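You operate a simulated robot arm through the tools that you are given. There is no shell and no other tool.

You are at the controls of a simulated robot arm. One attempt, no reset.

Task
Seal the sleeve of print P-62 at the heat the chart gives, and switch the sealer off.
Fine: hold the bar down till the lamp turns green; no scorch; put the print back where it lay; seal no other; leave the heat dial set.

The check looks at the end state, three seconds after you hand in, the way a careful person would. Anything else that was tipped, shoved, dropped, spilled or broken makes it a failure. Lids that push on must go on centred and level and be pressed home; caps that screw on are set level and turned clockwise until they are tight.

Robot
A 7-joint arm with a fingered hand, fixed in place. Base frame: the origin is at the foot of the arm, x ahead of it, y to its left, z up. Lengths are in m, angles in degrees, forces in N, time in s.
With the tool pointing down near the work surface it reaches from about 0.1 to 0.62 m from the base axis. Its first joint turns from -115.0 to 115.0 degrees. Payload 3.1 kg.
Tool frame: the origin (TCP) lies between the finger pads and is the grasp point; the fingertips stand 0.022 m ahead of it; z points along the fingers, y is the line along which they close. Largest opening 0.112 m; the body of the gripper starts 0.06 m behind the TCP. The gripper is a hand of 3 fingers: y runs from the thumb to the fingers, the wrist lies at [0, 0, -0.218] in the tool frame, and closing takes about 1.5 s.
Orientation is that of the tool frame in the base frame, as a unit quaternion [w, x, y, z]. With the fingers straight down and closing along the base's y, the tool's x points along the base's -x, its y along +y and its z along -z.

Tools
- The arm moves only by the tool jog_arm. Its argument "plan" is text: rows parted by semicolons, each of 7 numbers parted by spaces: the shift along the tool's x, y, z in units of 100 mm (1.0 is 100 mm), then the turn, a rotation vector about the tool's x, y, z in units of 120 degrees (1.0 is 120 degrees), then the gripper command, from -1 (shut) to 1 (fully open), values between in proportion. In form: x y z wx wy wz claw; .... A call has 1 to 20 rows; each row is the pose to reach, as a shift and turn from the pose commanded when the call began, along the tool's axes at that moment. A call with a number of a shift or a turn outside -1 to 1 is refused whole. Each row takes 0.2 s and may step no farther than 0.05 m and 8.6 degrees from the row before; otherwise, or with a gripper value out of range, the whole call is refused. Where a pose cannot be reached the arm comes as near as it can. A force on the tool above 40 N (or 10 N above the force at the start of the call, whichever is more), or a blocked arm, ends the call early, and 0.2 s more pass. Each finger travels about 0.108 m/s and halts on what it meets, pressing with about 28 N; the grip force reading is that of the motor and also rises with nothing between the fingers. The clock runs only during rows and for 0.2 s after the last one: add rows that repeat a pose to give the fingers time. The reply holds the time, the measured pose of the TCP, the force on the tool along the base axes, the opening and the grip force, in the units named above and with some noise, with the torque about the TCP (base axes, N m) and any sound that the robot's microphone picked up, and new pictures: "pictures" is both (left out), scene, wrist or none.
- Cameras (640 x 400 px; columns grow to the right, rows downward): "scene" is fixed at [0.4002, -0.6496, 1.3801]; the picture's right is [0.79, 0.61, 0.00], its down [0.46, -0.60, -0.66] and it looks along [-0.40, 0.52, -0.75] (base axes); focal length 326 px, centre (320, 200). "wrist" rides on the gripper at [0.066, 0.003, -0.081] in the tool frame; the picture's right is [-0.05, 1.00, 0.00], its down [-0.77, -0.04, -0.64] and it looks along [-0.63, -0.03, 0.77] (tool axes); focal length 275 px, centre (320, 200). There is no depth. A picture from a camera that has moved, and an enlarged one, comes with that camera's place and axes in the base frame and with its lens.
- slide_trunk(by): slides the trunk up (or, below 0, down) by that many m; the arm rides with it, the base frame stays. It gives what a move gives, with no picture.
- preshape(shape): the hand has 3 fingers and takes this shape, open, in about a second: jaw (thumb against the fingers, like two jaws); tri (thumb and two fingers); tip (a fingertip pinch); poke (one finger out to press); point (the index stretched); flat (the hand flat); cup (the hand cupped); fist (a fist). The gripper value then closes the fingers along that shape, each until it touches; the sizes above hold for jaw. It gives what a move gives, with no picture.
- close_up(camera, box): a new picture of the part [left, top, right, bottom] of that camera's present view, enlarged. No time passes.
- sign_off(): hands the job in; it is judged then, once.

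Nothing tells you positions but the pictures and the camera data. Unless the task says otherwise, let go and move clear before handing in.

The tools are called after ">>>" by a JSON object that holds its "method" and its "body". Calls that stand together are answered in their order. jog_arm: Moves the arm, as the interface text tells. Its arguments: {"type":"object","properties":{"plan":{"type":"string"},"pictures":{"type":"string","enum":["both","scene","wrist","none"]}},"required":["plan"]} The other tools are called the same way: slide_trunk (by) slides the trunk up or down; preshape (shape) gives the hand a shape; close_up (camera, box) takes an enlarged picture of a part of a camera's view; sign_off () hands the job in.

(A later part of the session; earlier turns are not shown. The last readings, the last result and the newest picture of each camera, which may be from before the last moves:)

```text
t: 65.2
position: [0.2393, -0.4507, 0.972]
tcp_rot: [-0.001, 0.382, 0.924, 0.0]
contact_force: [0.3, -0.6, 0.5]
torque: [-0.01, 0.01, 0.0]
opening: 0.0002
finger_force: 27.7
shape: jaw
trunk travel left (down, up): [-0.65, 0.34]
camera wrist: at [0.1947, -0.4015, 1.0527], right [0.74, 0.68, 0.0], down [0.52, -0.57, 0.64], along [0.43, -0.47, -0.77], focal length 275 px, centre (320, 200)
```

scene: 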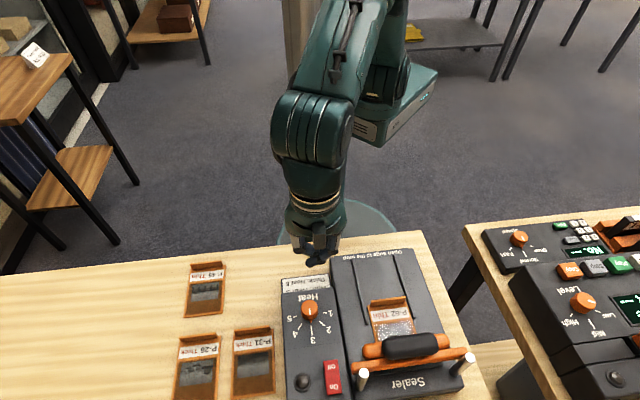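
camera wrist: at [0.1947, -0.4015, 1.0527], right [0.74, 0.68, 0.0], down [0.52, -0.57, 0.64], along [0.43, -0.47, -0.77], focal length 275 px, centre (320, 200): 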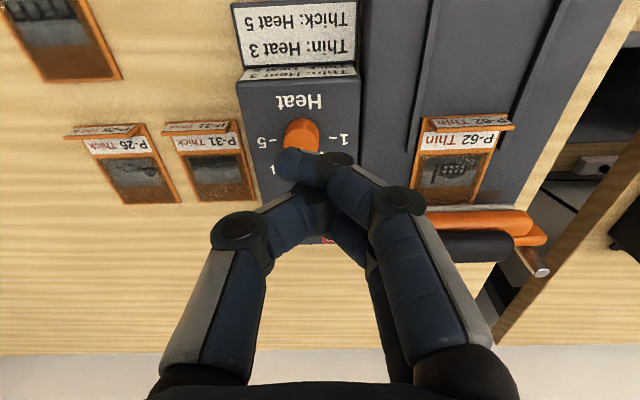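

>>> {"method": "jog_arm", "body": {"plan": "-0.2 0.25 0 0 0 0 -1; -0.4 0.5 0 0 0 0 -1; -0.6 0.75 0 0 0 0 -1; -0.7 0.95 0 0 0 0 -1; -0.7 0.95 0 0 0 0 -1", "pictures": "none"}}

>>> {"method": "jog_arm", "body": {"plan": "-0.2 0.1 0 0 0 0 -1; -0.4 0.235 0 0 0 0 -1; -0.54 0.235 0 0 0 0 -1; -0.54 0.235 0 0 0 0 -1", "pictures": "both"}}

>>> {"method": "close_up", "body": {"camera": "scene", "box": [320, 260, 500, 400]}}

```text
t: 66.5
position: [0.3574, -0.432, 0.9731]
tcp_rot: [0.0, 0.382, 0.924, 0.0]
contact_force: [-0.4, 0.5, -0.1]
torque: [0.02, -0.02, 0.01]
opening: 0.0001
finger_force: 27.9
shape: jaw
trunk travel left (down, up): [-0.65, 0.34]
```

```text
t: 67.5
position: [0.411, -0.4523, 0.9736]
tcp_rot: [0.0, 0.382, 0.924, 0.0]
contact_force: [-0.2, -0.6, 0.2]
torque: [0.01, -0.01, 0.01]
opening: 0.0
finger_force: 27.6
shape: jaw
trunk travel left (down, up): [-0.65, 0.34]
camera wrist: at [0.3662, -0.4048, 1.0533], right [0.74, 0.68, 0.0], down [0.52, -0.57, 0.64], along [0.43, -0.47, -0.77], focal length 275 px, centre (320, 200)
```

scene: 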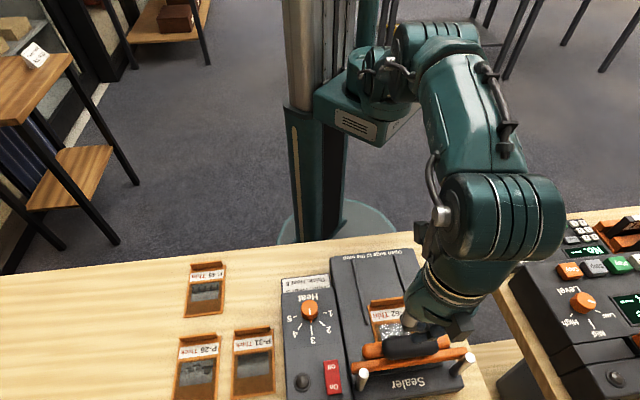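
wrist: 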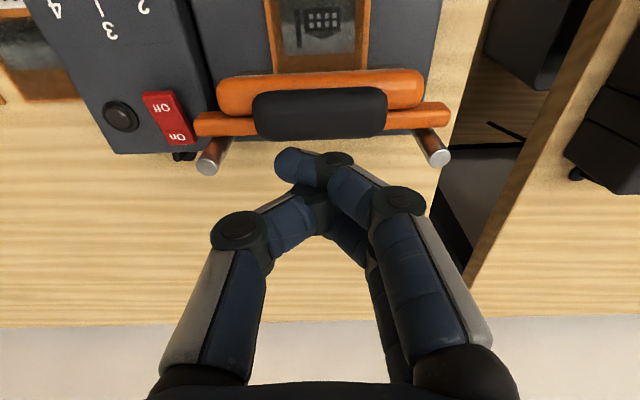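

```text
2.86 times, centred on (410, 330) of scene
camera zoom: at [0.4002, -0.6496, 1.3801], right [0.79, 0.61, 0.0], down [0.46, -0.6, -0.66], along [-0.4, 0.52, -0.75], focal length 931 px, centre (63, -171)
```

zoom: 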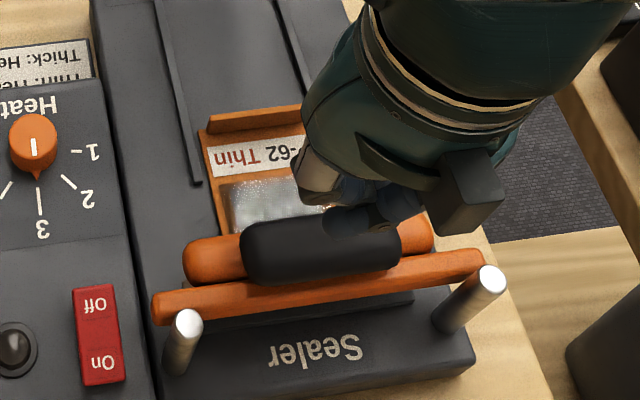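

The fingertips are directly above the black handle. I'll descend to just above it.

>>> {"method": "jog_arm", "body": {"plan": "0 0 0.15 0 0 0 -1; 0 0 0.3 0 0 0 -1; 0 0 0.4 0 0 0 -1; 0 0 0.45 0 0 0 -1; 0 0 0.45 0 0 0 -1", "pictures": "both"}}

>>> {"method": "close_up", "body": {"camera": "scene", "box": [320, 260, 500, 400]}}

```text
t: 68.7
position: [0.4088, -0.4553, 0.9276]
tcp_rot: [0.0, 0.382, 0.924, 0.0]
contact_force: [0.0, 0.7, 0.4]
torque: [-0.02, -0.02, 0.01]
opening: 0.0
finger_force: 28.1
shape: jaw
trunk travel left (down, up): [-0.65, 0.34]
camera wrist: at [0.365, -0.4058, 1.0077], right [0.74, 0.68, 0.0], down [0.52, -0.57, 0.64], along [0.43, -0.47, -0.77], focal length 275 px, centre (320, 200)
```

scene: 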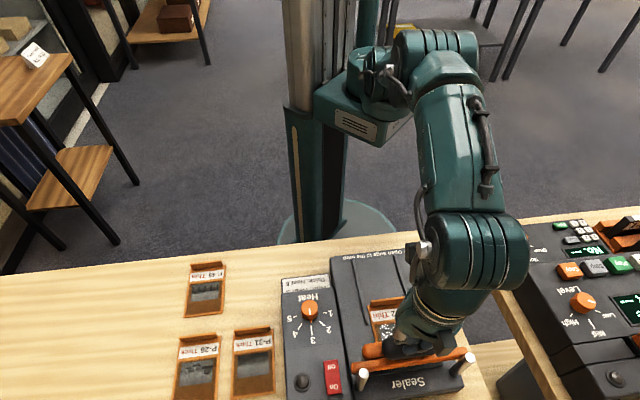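
wrist: 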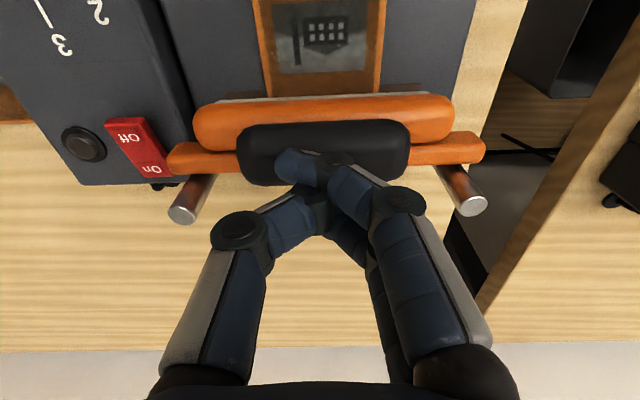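

```text
2.86 times, centred on (410, 330) of scene
camera zoom: at [0.4002, -0.6496, 1.3801], right [0.79, 0.61, 0.0], down [0.46, -0.6, -0.66], along [-0.4, 0.52, -0.75], focal length 931 px, centre (63, -171)
```

zoom: 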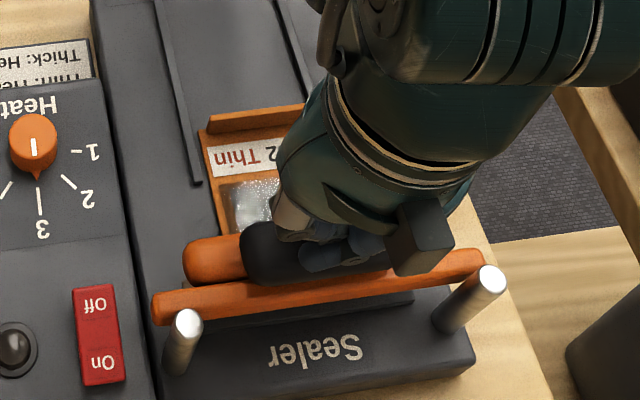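

>>> {"method": "jog_arm", "body": {"plan": "0 0 0.04 0 0 0 -1; 0 0 0.08 0 0 0 -1; 0 0 0.08 0 0 0 -1", "pictures": "both"}}

>>> {"method": "close_up", "body": {"camera": "scene", "box": [280, 280, 480, 400]}}

```text
t: 69.5
position: [0.4092, -0.4536, 0.9207]
tcp_rot: [0.0, 0.382, 0.924, 0.0]
contact_force: [-0.4, -1.2, 1.1]
torque: [0.0, 0.03, 0.0]
opening: 0.0
finger_force: 27.7
shape: jaw
trunk travel left (down, up): [-0.65, 0.34]
camera wrist: at [0.3657, -0.4056, 1.0], right [0.74, 0.68, 0.0], down [0.52, -0.57, 0.64], along [0.43, -0.47, -0.77], focal length 275 px, centre (320, 200)
```

scene: 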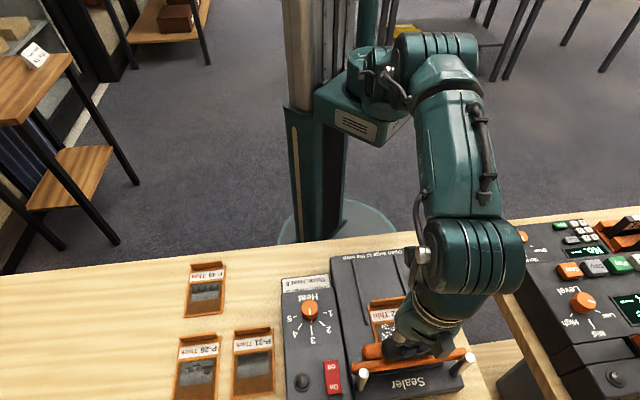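
wrist: 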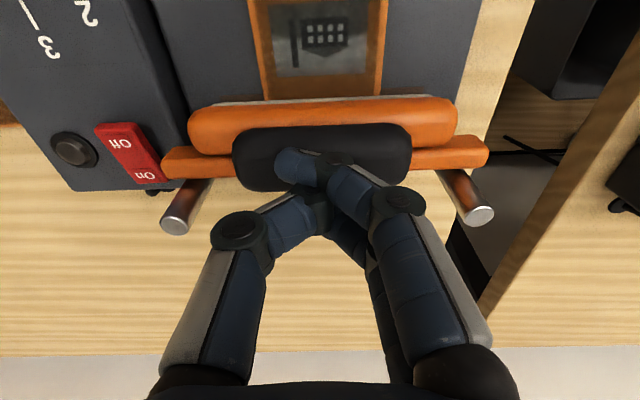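

```text
3.20 times, centred on (380, 340) of scene
camera zoom: at [0.4002, -0.6496, 1.3801], right [0.79, 0.61, 0.0], down [0.46, -0.6, -0.66], along [-0.4, 0.52, -0.75], focal length 1043 px, centre (128, -248)
```

zoom: 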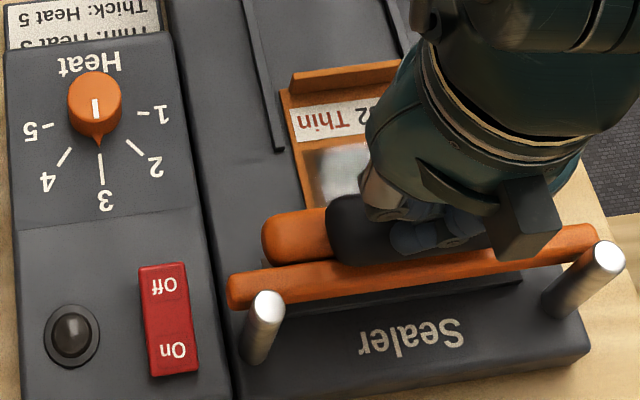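

Just touching. I'll keep pressing down.

>>> {"method": "jog_arm", "body": {"plan": "0 0 0.03 0 0 0 -1; 0 0 0.06 0 0 0 -1; 0 0 0.1 0 0 0 -1; 0 0 0.1 0 0 0 -1", "pictures": "both"}}

>>> {"method": "close_up", "body": {"camera": "scene", "box": [280, 280, 480, 400]}}

```text
t: 70.5
position: [0.4095, -0.4533, 0.9099]
tcp_rot: [0.001, 0.382, 0.924, -0.001]
contact_force: [-0.6, -2.4, 4.9]
torque: [-0.02, -0.03, -0.02]
opening: 0.0
finger_force: 28.2
shape: jaw
trunk travel left (down, up): [-0.65, 0.34]
camera wrist: at [0.3656, -0.4052, 0.989], right [0.74, 0.67, 0.0], down [0.52, -0.57, 0.64], along [0.43, -0.47, -0.77], focal length 275 px, centre (320, 200)
```

scene: 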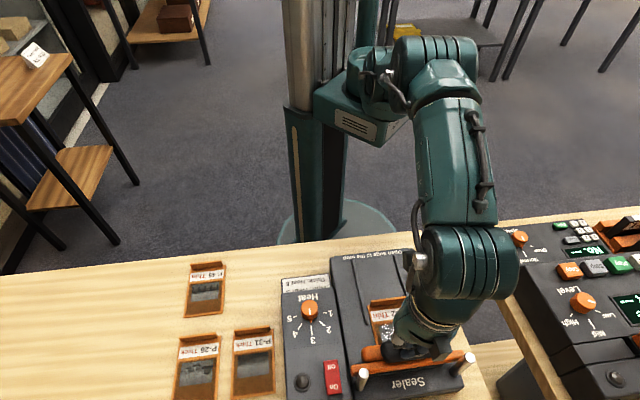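
wrist: 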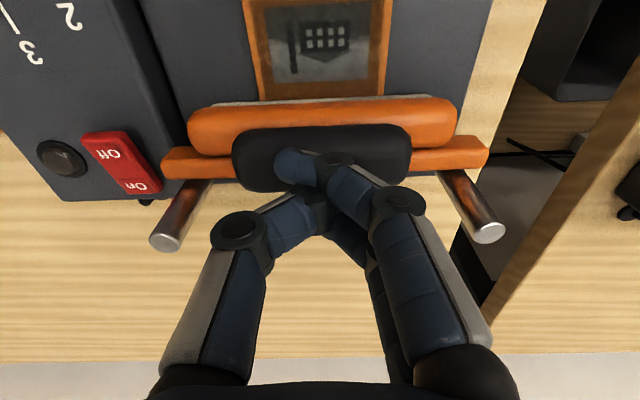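

```text
3.20 times, centred on (380, 340) of scene
camera zoom: at [0.4002, -0.6496, 1.3801], right [0.79, 0.61, 0.0], down [0.46, -0.6, -0.66], along [-0.4, 0.52, -0.75], focal length 1043 px, centre (128, -248)
```

zoom: 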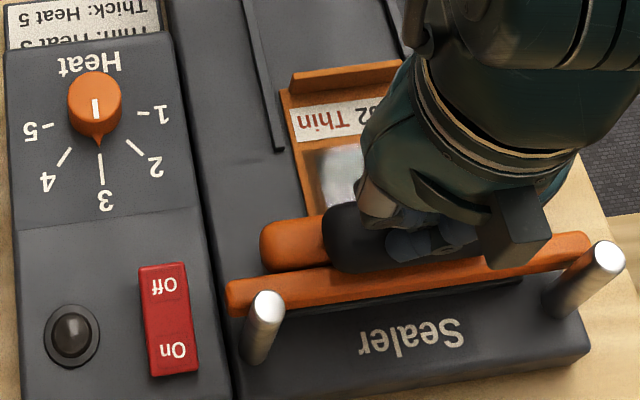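

The bar is sliding down its posts at about 5 N. I'll continue and watch the lamp.

>>> {"method": "jog_arm", "body": {"plan": "0 0 0.04 0 0 0 -1; 0 0 0.08 0 0 0 -1; 0 0 0.12 0 0 0 -1", "pictures": "scene"}}

>>> {"method": "close_up", "body": {"camera": "scene", "box": [280, 280, 480, 400]}}

```text
t: 71.2
position: [0.4092, -0.4523, 0.9006]
tcp_rot: [0.005, 0.382, 0.924, -0.002]
contact_force: [3.5, -6.7, 36.9]
torque: [0.0, -0.02, -0.02]
opening: 0.0
finger_force: 28.1
shape: jaw
trunk travel left (down, up): [-0.65, 0.34]
```

scene: 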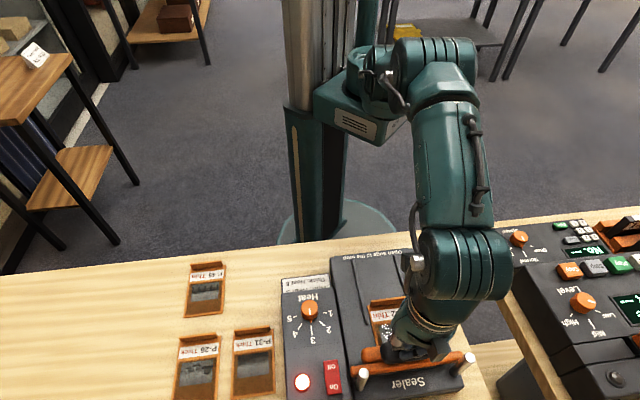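

```text
3.20 times, centred on (380, 340) of scene
camera zoom: at [0.4002, -0.6496, 1.3801], right [0.79, 0.61, 0.0], down [0.46, -0.6, -0.66], along [-0.4, 0.52, -0.75], focal length 1043 px, centre (128, -248)
```

zoom: 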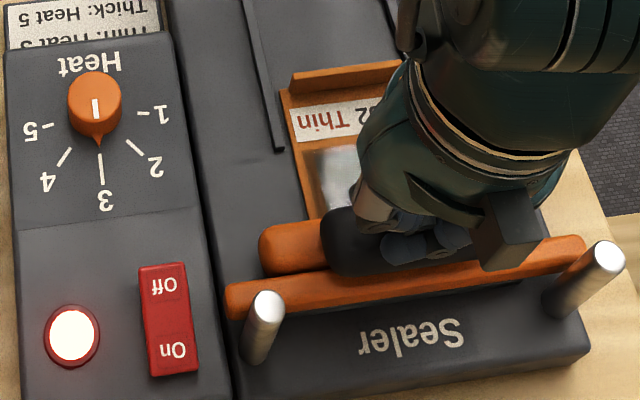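

The bar is fully down (about 37 N) and the lamp has turned red. I'll hold here with short waits.

>>> {"method": "jog_arm", "body": {"plan": "0 0 0 0 0 0 -1; 0 0 0 0 0 0 -1", "pictures": "scene"}}

```text
t: 71.8
position: [0.4095, -0.4529, 0.9009]
tcp_rot: [0.003, 0.382, 0.924, -0.001]
contact_force: [6.3, -10.2, 40.9]
torque: [-0.07, -0.04, 0.03]
opening: 0.0
finger_force: 28.1
shape: jaw
trunk travel left (down, up): [-0.65, 0.34]
```

scene: 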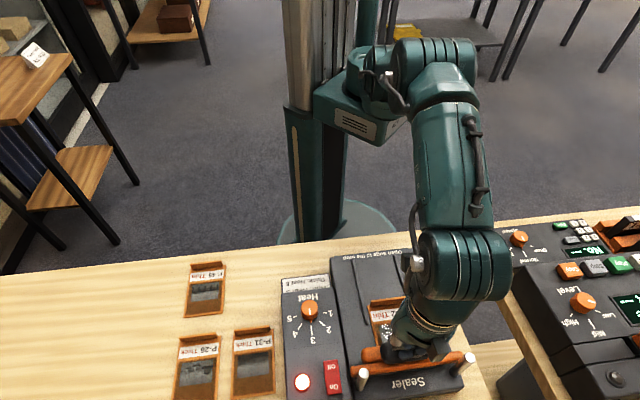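

>>> {"method": "jog_arm", "body": {"plan": "0 0 -0.005 0 0 0 -1; 0 0 -0.005 0 0 0 -1; 0 0 -0.005 0 0 0 -1", "pictures": "scene"}}

```text
t: 72.7
position: [0.4097, -0.4532, 0.9006]
tcp_rot: [0.003, 0.382, 0.924, -0.001]
contact_force: [8.0, -10.9, 34.9]
torque: [-0.14, -0.1, 0.04]
opening: 0.0
finger_force: 28.1
shape: jaw
trunk travel left (down, up): [-0.65, 0.34]
```

scene: 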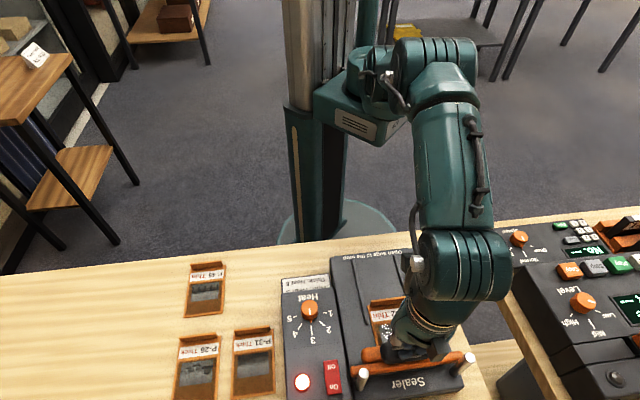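

>>> {"method": "jog_arm", "body": {"plan": "0 0 0 0 0 0 -1; 0 0 0 0 0 0 -1", "pictures": "scene"}}

```text
t: 73.2
position: [0.4083, -0.4516, 0.9004]
tcp_rot: [0.002, 0.382, 0.924, -0.001]
contact_force: [8.6, -10.3, 34.3]
torque: [-0.1, -0.09, 0.06]
opening: 0.0
finger_force: 28.2
shape: jaw
trunk travel left (down, up): [-0.65, 0.34]
```

scene: 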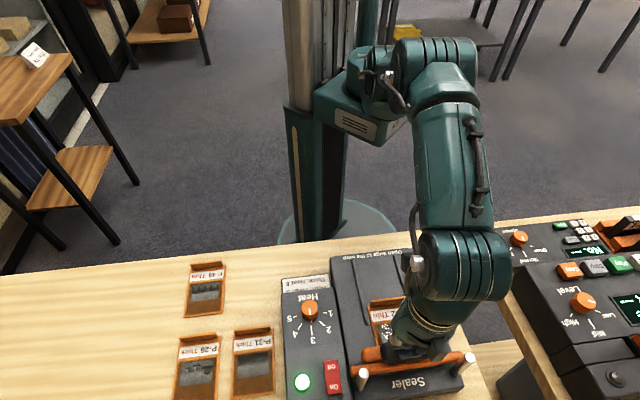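

The lamp is green, so I'll release the bar right away.

>>> {"method": "jog_arm", "body": {"plan": "0 0 -0.15 0 0 0 -1; 0 0 -0.4 0 0 0 -1; 0 0 -0.7 0 0 0 -1; 0 0 -0.7 0 0 0 -1", "pictures": "both"}}

>>> {"method": "close_up", "body": {"camera": "scene", "box": [280, 280, 480, 400]}}

```text
t: 74.2
position: [0.41, -0.4526, 0.9673]
tcp_rot: [-0.001, 0.382, 0.924, 0.0]
contact_force: [0.8, -0.4, -0.3]
torque: [0.01, 0.0, -0.02]
opening: 0.0
finger_force: 28.7
shape: jaw
trunk travel left (down, up): [-0.65, 0.34]
camera wrist: at [0.3648, -0.4051, 1.0472], right [0.74, 0.67, 0.0], down [0.52, -0.57, 0.64], along [0.43, -0.47, -0.77], focal length 275 px, centre (320, 200)
```

scene: 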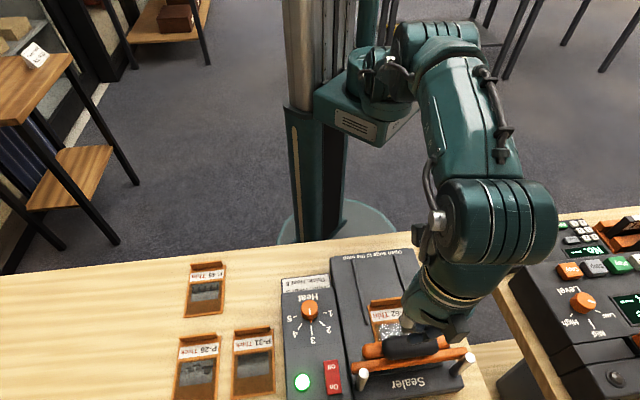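
wrist: 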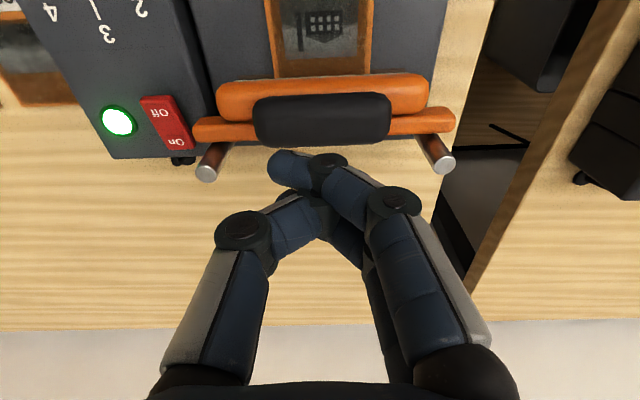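

```text
3.20 times, centred on (380, 340) of scene
camera zoom: at [0.4002, -0.6496, 1.3801], right [0.79, 0.61, 0.0], down [0.46, -0.6, -0.66], along [-0.4, 0.52, -0.75], focal length 1043 px, centre (128, -248)
```

zoom: 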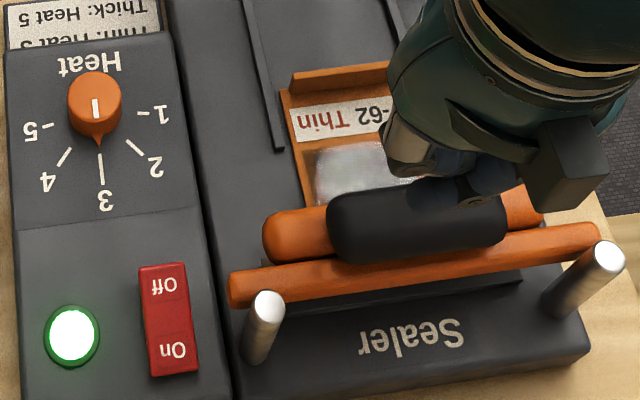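

It sealed on green and the bar is back up. Now I'll retrieve P-62: back away, turn the hand to yaw -45° and open for the tab.

>>> {"method": "jog_arm", "body": {"plan": "0.15 0 -0.1 0 0 0.068 -1; 0.35 0 -0.1 0 0 0.136 -0.6; 0.55 0 -0.1 0 0 0.204 -0.3; 0.75 0 -0.1 0 0 0.272 -0.3; 0.95 0 -0.1 0 0 0.34 -0.3; 1 0 -0.1 0 0 0.408 -0.3; 1 0 -0.1 0 0 0.476 -0.3; 1 0 -0.1 0 0 0.544 -0.3; 1 0 -0.1 0 0 0.612 -0.3; 1 0 -0.1 0 0 0.68 -0.3; 1 0 -0.1 0 0 0.75 -0.3; 1 0 -0.1 0 0 0.75 -0.3", "pictures": "both"}}

>>> {"method": "close_up", "body": {"camera": "scene", "box": [335, 270, 495, 390]}}

>>> {"method": "close_up", "body": {"camera": "wrist", "box": [220, 0, 540, 200]}}

```text
t: 76.8
position: [0.3382, -0.3838, 0.9781]
tcp_rot: [0.0, 0.924, 0.383, 0.0]
contact_force: [0.0, 0.8, 0.3]
torque: [-0.04, 0.03, 0.02]
opening: 0.0389
finger_force: 0.1
shape: jaw
trunk travel left (down, up): [-0.65, 0.34]
camera wrist: at [0.3881, -0.3389, 1.0576], right [0.67, -0.74, 0.0], down [-0.57, -0.52, 0.64], along [-0.47, -0.43, -0.77], focal length 275 px, centre (320, 200)
```

scene: 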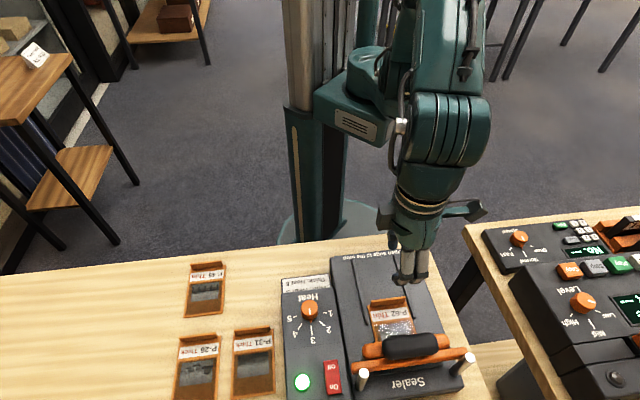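
wrist: 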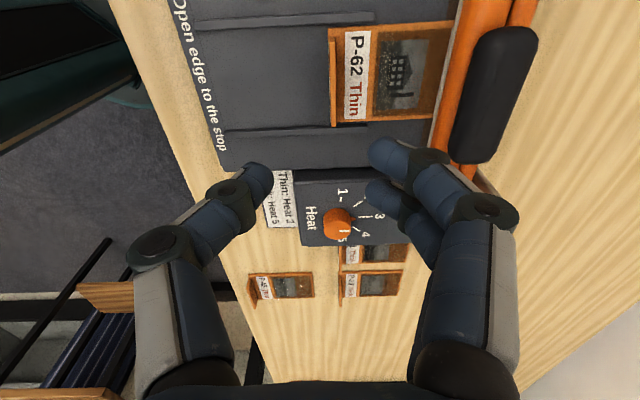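

```text
3.33 times, centred on (415, 330) of scene
camera zoom: at [0.4002, -0.6496, 1.3801], right [0.79, 0.61, 0.0], down [0.46, -0.6, -0.66], along [-0.4, 0.52, -0.75], focal length 1086 px, centre (3, -233)
```

zoom: 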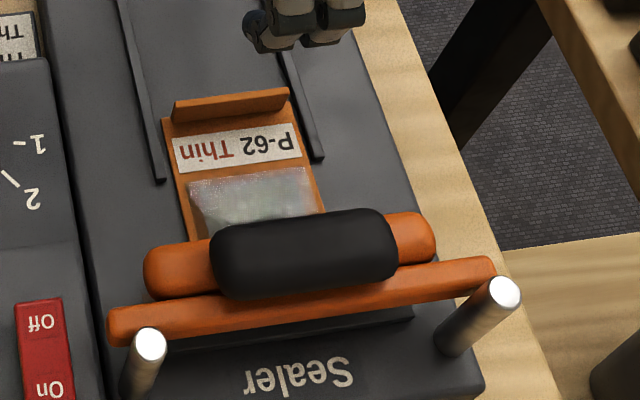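

```text
2.00 times, centred on (380, 100) of wrist
camera zoom: at [0.3881, -0.3389, 1.0576], right [0.67, -0.74, 0.0], down [-0.57, -0.52, 0.64], along [-0.47, -0.43, -0.77], focal length 551 px, centre (200, 400)
```

zoom: 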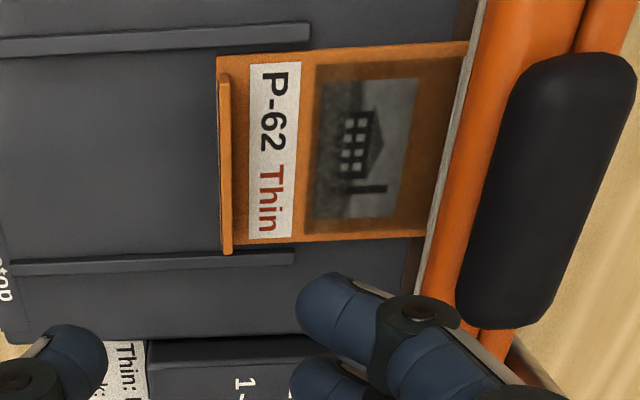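

P-62 hasn't moved. I'll descend over the tab again.

>>> {"method": "jog_arm", "body": {"plan": "0.025 0.105 0.2 0 0 0 -0.3; 0.025 0.105 0.45 0 0 0 -0.3; 0.025 0.105 0.7 0 0 0 -0.3; 0.025 0.105 0.9 0 0 0 -0.3; 0.025 0.105 0.9 0 0 0 -0.3", "pictures": "wrist"}}

>>> {"method": "close_up", "body": {"camera": "wrist", "box": [200, 60, 520, 260]}}

```text
t: 78.0
position: [0.3484, -0.3898, 0.8864]
tcp_rot: [0.0, 0.924, 0.383, 0.0]
contact_force: [-0.3, -0.2, 0.0]
torque: [-0.03, 0.02, 0.03]
opening: 0.0387
finger_force: 0.1
shape: jaw
trunk travel left (down, up): [-0.65, 0.34]
camera wrist: at [0.3967, -0.3445, 0.9665], right [0.68, -0.74, 0.0], down [-0.57, -0.52, 0.64], along [-0.47, -0.43, -0.77], focal length 275 px, centre (320, 200)
```

wrist: 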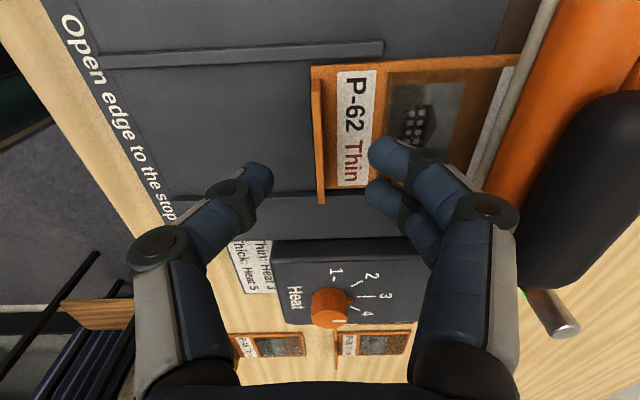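

```text
2.00 times, centred on (360, 160) of wrist
camera zoom: at [0.3967, -0.3445, 0.9665], right [0.68, -0.74, 0.0], down [-0.57, -0.52, 0.64], along [-0.47, -0.43, -0.77], focal length 551 px, centre (240, 280)
```

zoom: 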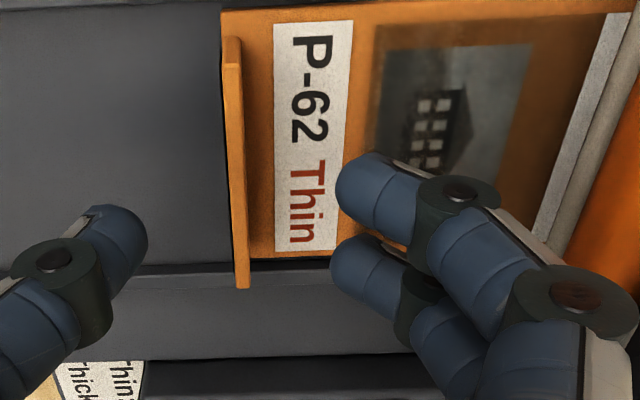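

A silvery seal strip now shows at the sleeve's open end. I'll lower and grip the tab.

>>> {"method": "jog_arm", "body": {"plan": "0 0 0.1 0 0 0 -0.3; 0 0 0.2 0 0 0 -0.3; 0 0 0.255 0 0 0 -0.3; 0 0 0.255 0 0 0 -0.3; 0 0 0.255 0 0 0 -0.5; 0 0 0.255 0 0 0 -0.7; 0 0 0.255 0 0 0 -0.9; 0 0 0.255 0 0 0 -1; 0 0 0.255 0 0 0 -1", "pictures": "both"}}

>>> {"method": "close_up", "body": {"camera": "wrist", "box": [200, 60, 520, 260]}}

```text
t: 80.0
position: [0.3476, -0.3891, 0.8621]
tcp_rot: [0.0, 0.924, 0.383, 0.0]
contact_force: [0.2, 0.7, 0.1]
torque: [-0.05, -0.02, -0.01]
opening: 0.0
finger_force: 27.7
shape: jaw
trunk travel left (down, up): [-0.65, 0.34]
camera wrist: at [0.397, -0.3445, 0.942], right [0.68, -0.74, 0.0], down [-0.57, -0.52, 0.64], along [-0.47, -0.43, -0.77], focal length 275 px, centre (320, 200)
```

scene: 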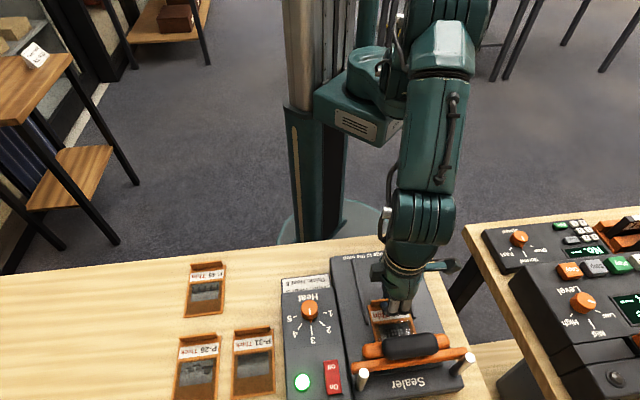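
wrist: 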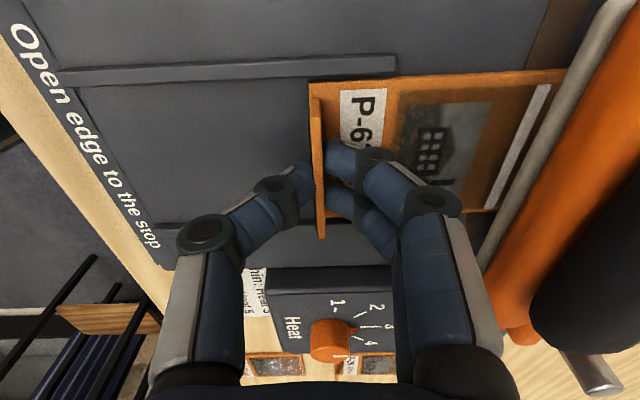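

```text
2.00 times, centred on (360, 160) of wrist
camera zoom: at [0.397, -0.3445, 0.942], right [0.68, -0.74, 0.0], down [-0.57, -0.52, 0.64], along [-0.47, -0.43, -0.77], focal length 551 px, centre (240, 280)
```

zoom: 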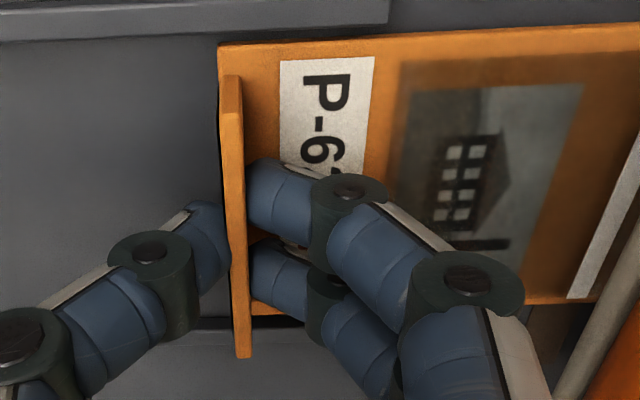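

The grip matches the first one almost exactly. I'll slide the print back out from under the bar, then lift it.

>>> {"method": "jog_arm", "body": {"plan": "0 -0.1 -0.01 0 0 0 -1; 0 -0.2 -0.01 0 0 0 -1; 0 -0.35 -0.01 0 0 0 -1; 0 -0.5 -0.01 0 0 0 -1; 0 -0.65 -0.01 0 0 0 -1; 0 -0.78 -0.01 0 0 0 -1; 0 -0.78 -0.2 0 0 0 -1; 0 -0.78 -0.45 0 0 0 -1; 0 -0.78 -0.75 0 0 0 -1; 0 -0.78 -0.75 0 0 0 -1", "pictures": "both"}}

>>> {"method": "close_up", "body": {"camera": "scene", "box": [320, 220, 480, 320]}}

```text
t: 82.2
position: [0.2932, -0.3335, 0.9382]
tcp_rot: [0.0, 0.924, 0.383, 0.0]
contact_force: [-0.3, -0.3, -0.4]
torque: [0.02, -0.02, 0.01]
opening: 0.0
finger_force: 27.2
shape: jaw
trunk travel left (down, up): [-0.65, 0.34]
camera wrist: at [0.3429, -0.2905, 1.0174], right [0.68, -0.74, 0.0], down [-0.57, -0.52, 0.64], along [-0.47, -0.43, -0.77], focal length 275 px, centre (320, 200)
```

scene: 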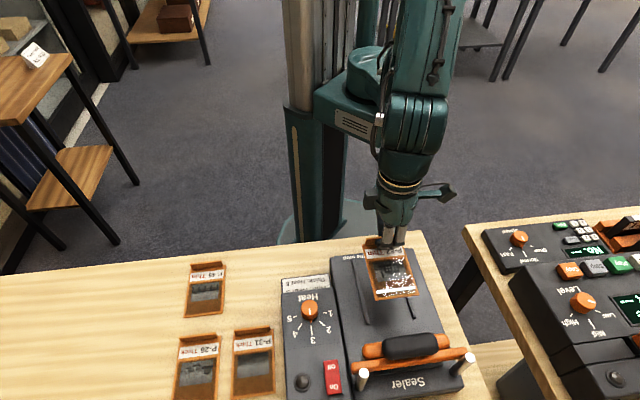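
wrist: 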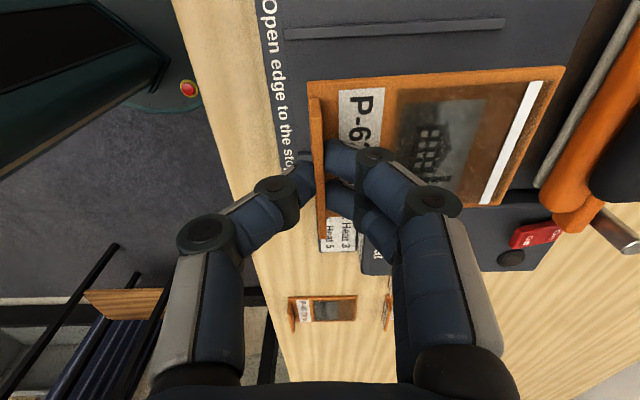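

```text
4.00 times, centred on (400, 270) of scene
camera zoom: at [0.4002, -0.6496, 1.3801], right [0.79, 0.61, 0.0], down [0.46, -0.6, -0.66], along [-0.4, 0.52, -0.75], focal length 1304 px, centre (0, -80)
```

zoom: 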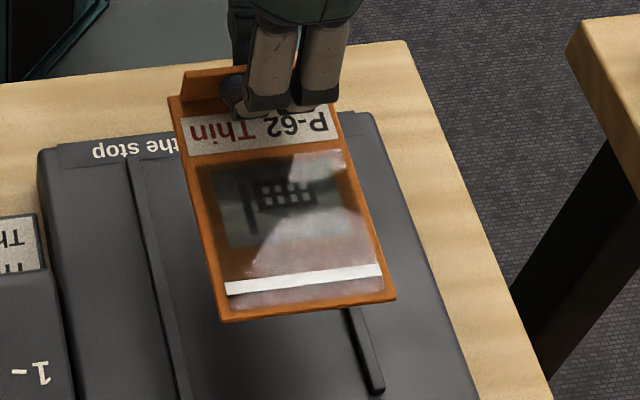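

The seal line is clean and straight across the sleeve. I'll carry the print back to its original spot.

>>> {"method": "jog_arm", "body": {"plan": "-0.25 -0.05 0 0 0 0 -1; -0.5 -0.1 0 0 0 0 -1; -0.75 -0.15 0 0 0 0 -1; -0.95 -0.2 0 0 0 0 -1", "pictures": "none"}}

>>> {"method": "jog_arm", "body": {"plan": "-0.25 -0.05 0 0 0 0 -1; -0.5 -0.1 0 0 0 0 -1; -0.75 -0.15 0 0 0 0 -1; -0.95 -0.2 0 0 0 0 -1; -0.95 -0.2 0 0 0 0 -1", "pictures": "none"}}

```text
t: 83.2
position: [0.211, -0.3869, 0.9357]
tcp_rot: [0.001, 0.923, 0.384, 0.0]
contact_force: [0.1, 0.5, 0.0]
torque: [0.01, 0.0, -0.01]
opening: 0.0
finger_force: 27.9
shape: jaw
trunk travel left (down, up): [-0.65, 0.34]
```

```text
t: 84.5
position: [0.13, -0.4409, 0.9386]
tcp_rot: [0.0, 0.924, 0.383, 0.0]
contact_force: [0.6, 0.1, 0.7]
torque: [0.0, 0.01, -0.01]
opening: 0.0
finger_force: 28.0
shape: jaw
trunk travel left (down, up): [-0.65, 0.34]
```

>>> {"method": "jog_arm", "body": {"plan": "-0.2 -0.08 0 0 0 0 -1; -0.459 -0.165 0 -0.015 0 0 -1; -0.459 -0.165 0 -0.03 0 0 -1; -0.459 -0.165 0 -0.03 0 0 -1", "pictures": "both"}}

>>> {"method": "close_up", "body": {"camera": "scene", "box": [180, 200, 300, 300]}}

```text
t: 85.5
position: [0.0859, -0.4621, 0.9375]
tcp_rot: [0.029, 0.923, 0.383, 0.012]
contact_force: [0.5, 0.2, -0.6]
torque: [0.02, 0.02, -0.04]
opening: 0.0001
finger_force: 28.3
shape: jaw
trunk travel left (down, up): [-0.65, 0.34]
camera wrist: at [0.1313, -0.4137, 1.0172], right [0.67, -0.74, 0.06], down [-0.6, -0.49, 0.63], along [-0.43, -0.46, -0.77], focal length 275 px, centre (320, 200)
```

scene: 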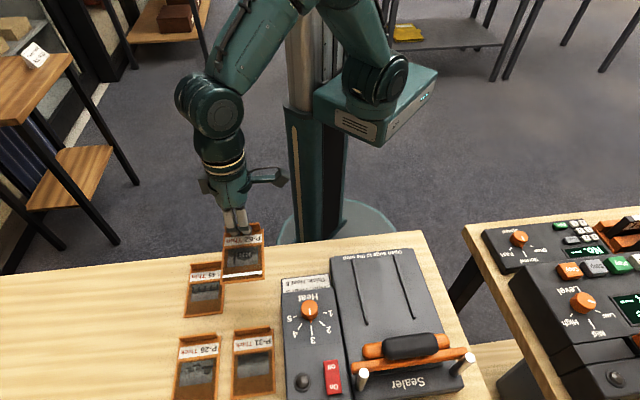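
wrist: 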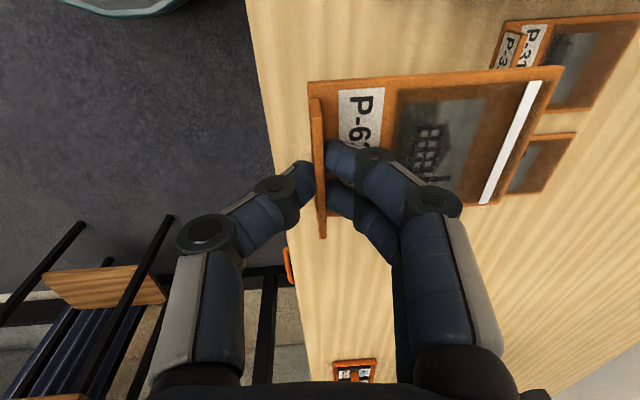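

```text
4.00 times, centred on (240, 250) of scene
camera zoom: at [0.4002, -0.6496, 1.3801], right [0.79, 0.61, 0.0], down [0.46, -0.6, -0.66], along [-0.4, 0.52, -0.75], focal length 1304 px, centre (640, 0)
```

zoom: 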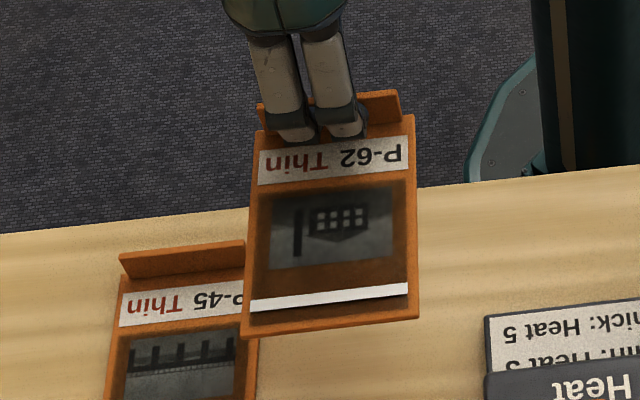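

Aligned over the original spot. I'll descend most of the way and check against the earlier view.

>>> {"method": "jog_arm", "body": {"plan": "0 -0.019 0.3 0 0 0 -1; 0 -0.038 0.6 0 0 0 -1; 0 -0.054 0.85 0 0 0 -1; 0 -0.061 0.96 0 0 0 -1; 0 -0.061 0.96 0 0 0 -1", "pictures": "both"}}

>>> {"method": "close_up", "body": {"camera": "scene", "box": [180, 220, 300, 320]}}

```text
t: 86.7
position: [0.0855, -0.4617, 0.8421]
tcp_rot: [0.029, 0.923, 0.383, 0.012]
contact_force: [-0.6, -0.6, -0.4]
torque: [0.0, 0.02, -0.01]
opening: 0.0
finger_force: 27.7
shape: jaw
trunk travel left (down, up): [-0.65, 0.34]
camera wrist: at [0.1326, -0.4138, 0.9218], right [0.67, -0.74, 0.06], down [-0.6, -0.49, 0.63], along [-0.43, -0.46, -0.77], focal length 275 px, centre (320, 200)
```

scene: 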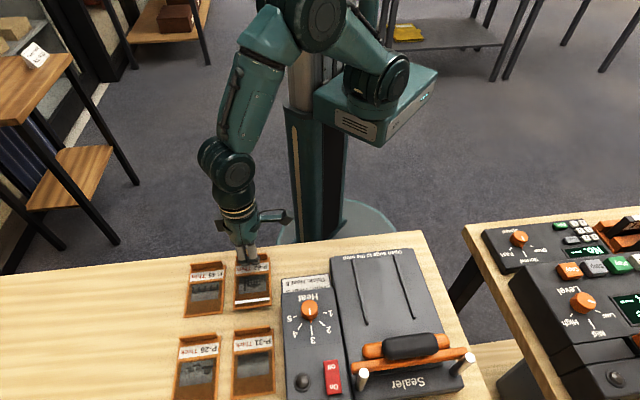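
wrist: 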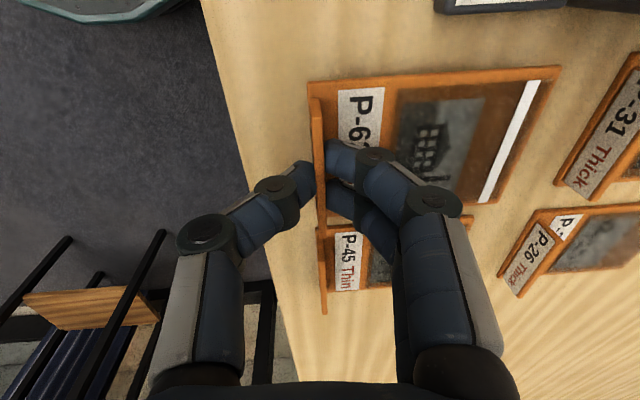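

```text
4.00 times, centred on (240, 270) of scene
camera zoom: at [0.4002, -0.6496, 1.3801], right [0.79, 0.61, 0.0], down [0.46, -0.6, -0.66], along [-0.4, 0.52, -0.75], focal length 1304 px, centre (640, -80)
```

zoom: 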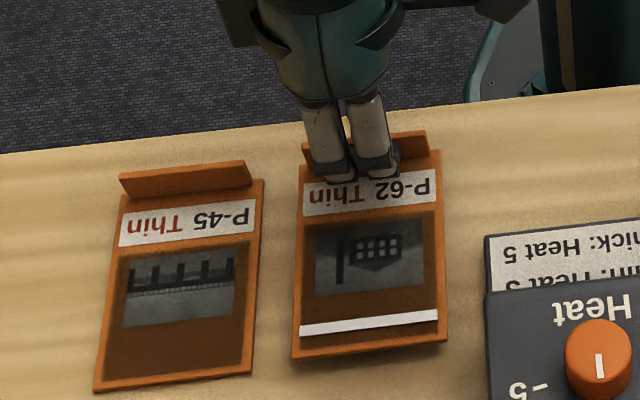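

>>> {"method": "jog_arm", "body": {"plan": "0 -0.003 0.05 0 0 0 -1; 0 -0.006 0.09 0 0 0 -1; 0 -0.007 0.115 0 0 0 -1; 0 -0.007 0.115 0 0 0 -1", "pictures": "both"}}

>>> {"method": "close_up", "body": {"camera": "scene", "box": [180, 220, 300, 320]}}

>>> {"method": "close_up", "body": {"camera": "wrist", "box": [160, 80, 480, 280]}}

```text
t: 87.7
position: [0.0864, -0.4615, 0.8318]
tcp_rot: [0.031, 0.923, 0.384, 0.011]
contact_force: [0.0, -0.3, 9.1]
torque: [0.0, -0.07, 0.0]
opening: 0.0001
finger_force: 27.8
shape: jaw
trunk travel left (down, up): [-0.65, 0.34]
camera wrist: at [0.132, -0.4132, 0.9104], right [0.67, -0.74, 0.06], down [-0.6, -0.49, 0.63], along [-0.43, -0.46, -0.77], focal length 275 px, centre (320, 200)
```

scene: 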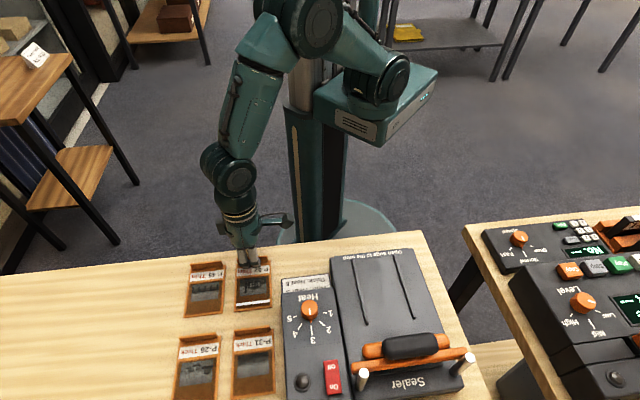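
wrist: 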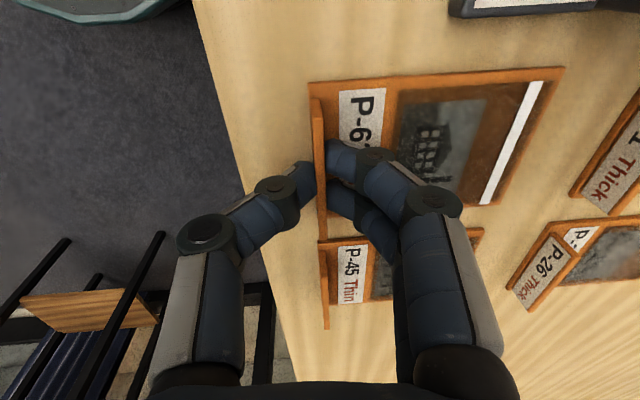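

```text
4.00 times, centred on (240, 270) of scene
camera zoom: at [0.4002, -0.6496, 1.3801], right [0.79, 0.61, 0.0], down [0.46, -0.6, -0.66], along [-0.4, 0.52, -0.75], focal length 1304 px, centre (640, -80)
```

zoom: 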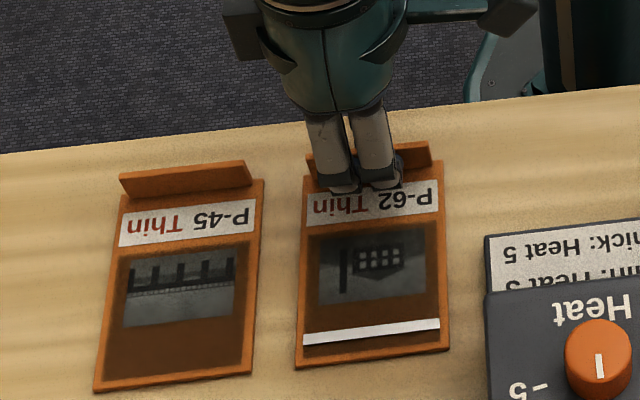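

```text
2.00 times, centred on (320, 180) of wrist
camera zoom: at [0.132, -0.4132, 0.9104], right [0.67, -0.74, 0.06], down [-0.6, -0.49, 0.63], along [-0.43, -0.46, -0.77], focal length 551 px, centre (320, 240)
```

zoom: 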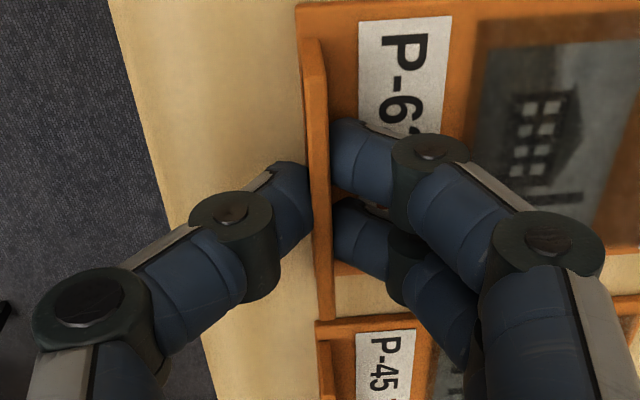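

The print is resting on the table about 2 mm outward of its original place. I'll ease up, shift 2 mm back and set it down.

>>> {"method": "jog_arm", "body": {"plan": "0 0 -0.03 0 0 0 -1; 0.004 -0.02 -0.03 0 0 0 -1; 0.004 -0.022 -0.005 0 0 0 -1; 0.004 -0.022 -0.005 0 0 0 -1", "pictures": "scene"}}

>>> {"method": "close_up", "body": {"camera": "scene", "box": [180, 220, 300, 320]}}

```text
t: 88.7
position: [0.0854, -0.4594, 0.8305]
tcp_rot: [0.029, 0.923, 0.383, 0.011]
contact_force: [-0.7, -0.1, 6.8]
torque: [-0.02, -0.04, 0.01]
opening: 0.0001
finger_force: 28.0
shape: jaw
trunk travel left (down, up): [-0.65, 0.34]
```

scene: 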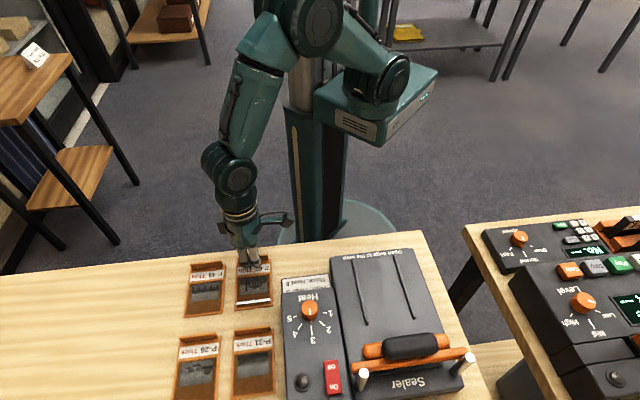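

```text
4.00 times, centred on (240, 270) of scene
camera zoom: at [0.4002, -0.6496, 1.3801], right [0.79, 0.61, 0.0], down [0.46, -0.6, -0.66], along [-0.4, 0.52, -0.75], focal length 1304 px, centre (640, -80)
```

zoom: 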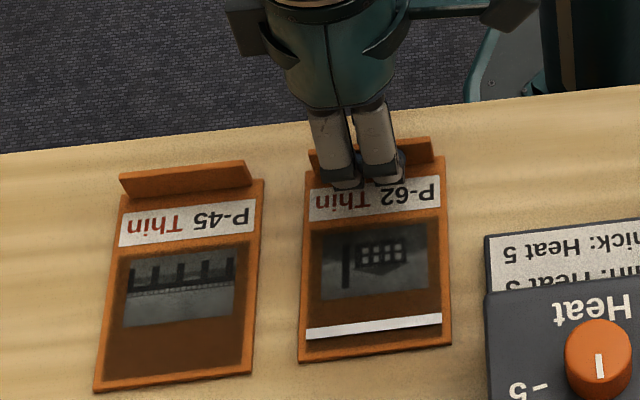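

The position now matches the original view. I'll release slowly.

>>> {"method": "jog_arm", "body": {"plan": "0 0 -0.01 0 0 0 -0.9; 0 0 -0.01 0 0 0 -0.7; 0 0 -0.01 0 0 0 -0.5; 0 0 -0.01 0 0 0 -0.3; 0 0 -0.01 0 0 0 -0.2; 0 0 -0.01 0 0 0 -0.2", "pictures": "both"}}

>>> {"method": "close_up", "body": {"camera": "wrist", "box": [160, 80, 480, 280]}}

>>> {"method": "close_up", "body": {"camera": "scene", "box": [180, 220, 300, 320]}}

```text
t: 90.0
position: [0.0852, -0.4604, 0.8311]
tcp_rot: [0.029, 0.923, 0.384, 0.012]
contact_force: [-0.3, -0.6, 0.0]
torque: [-0.01, -0.01, -0.02]
opening: 0.0444
finger_force: 0.0
shape: jaw
trunk travel left (down, up): [-0.65, 0.34]
camera wrist: at [0.1309, -0.4115, 0.9114], right [0.67, -0.74, 0.06], down [-0.6, -0.49, 0.63], along [-0.43, -0.46, -0.77], focal length 275 px, centre (320, 200)
```

scene: 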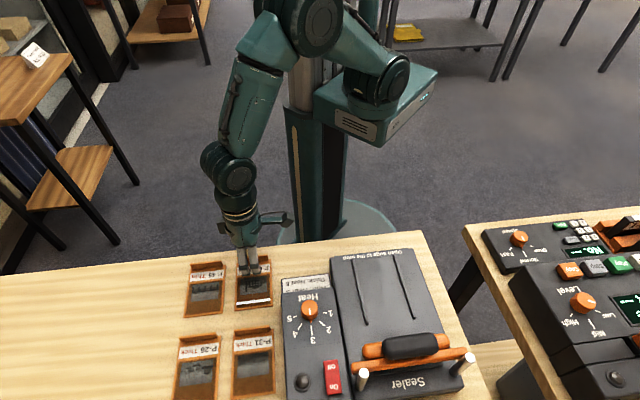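
wrist: 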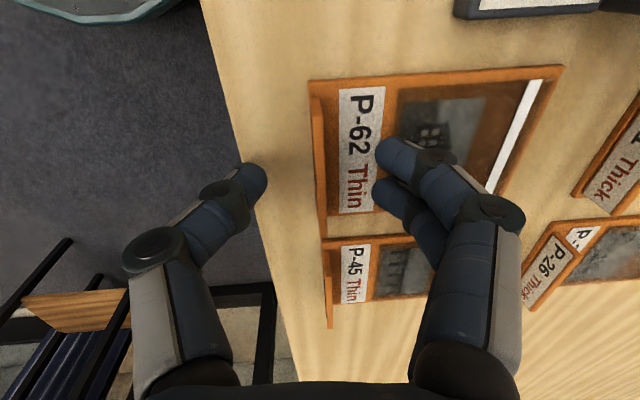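

```text
2.00 times, centred on (320, 180) of wrist
camera zoom: at [0.1309, -0.4115, 0.9114], right [0.67, -0.74, 0.06], down [-0.6, -0.49, 0.63], along [-0.43, -0.46, -0.77], focal length 551 px, centre (320, 240)
```

zoom: 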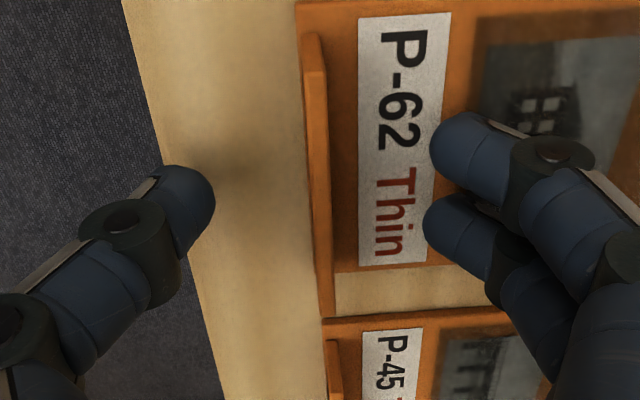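

```text
4.00 times, centred on (240, 270) of scene
camera zoom: at [0.4002, -0.6496, 1.3801], right [0.79, 0.61, 0.0], down [0.46, -0.6, -0.66], along [-0.4, 0.52, -0.75], focal length 1304 px, centre (640, -80)
```

zoom: 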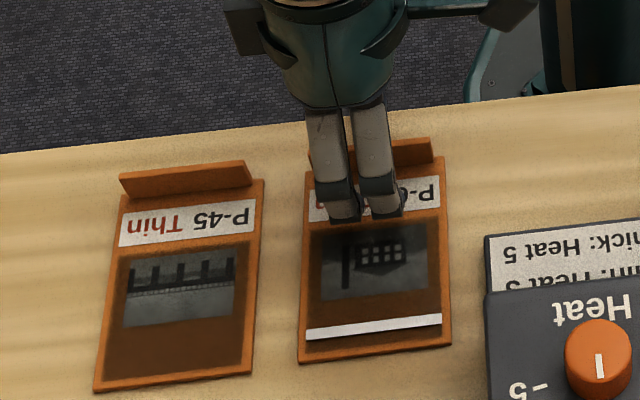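

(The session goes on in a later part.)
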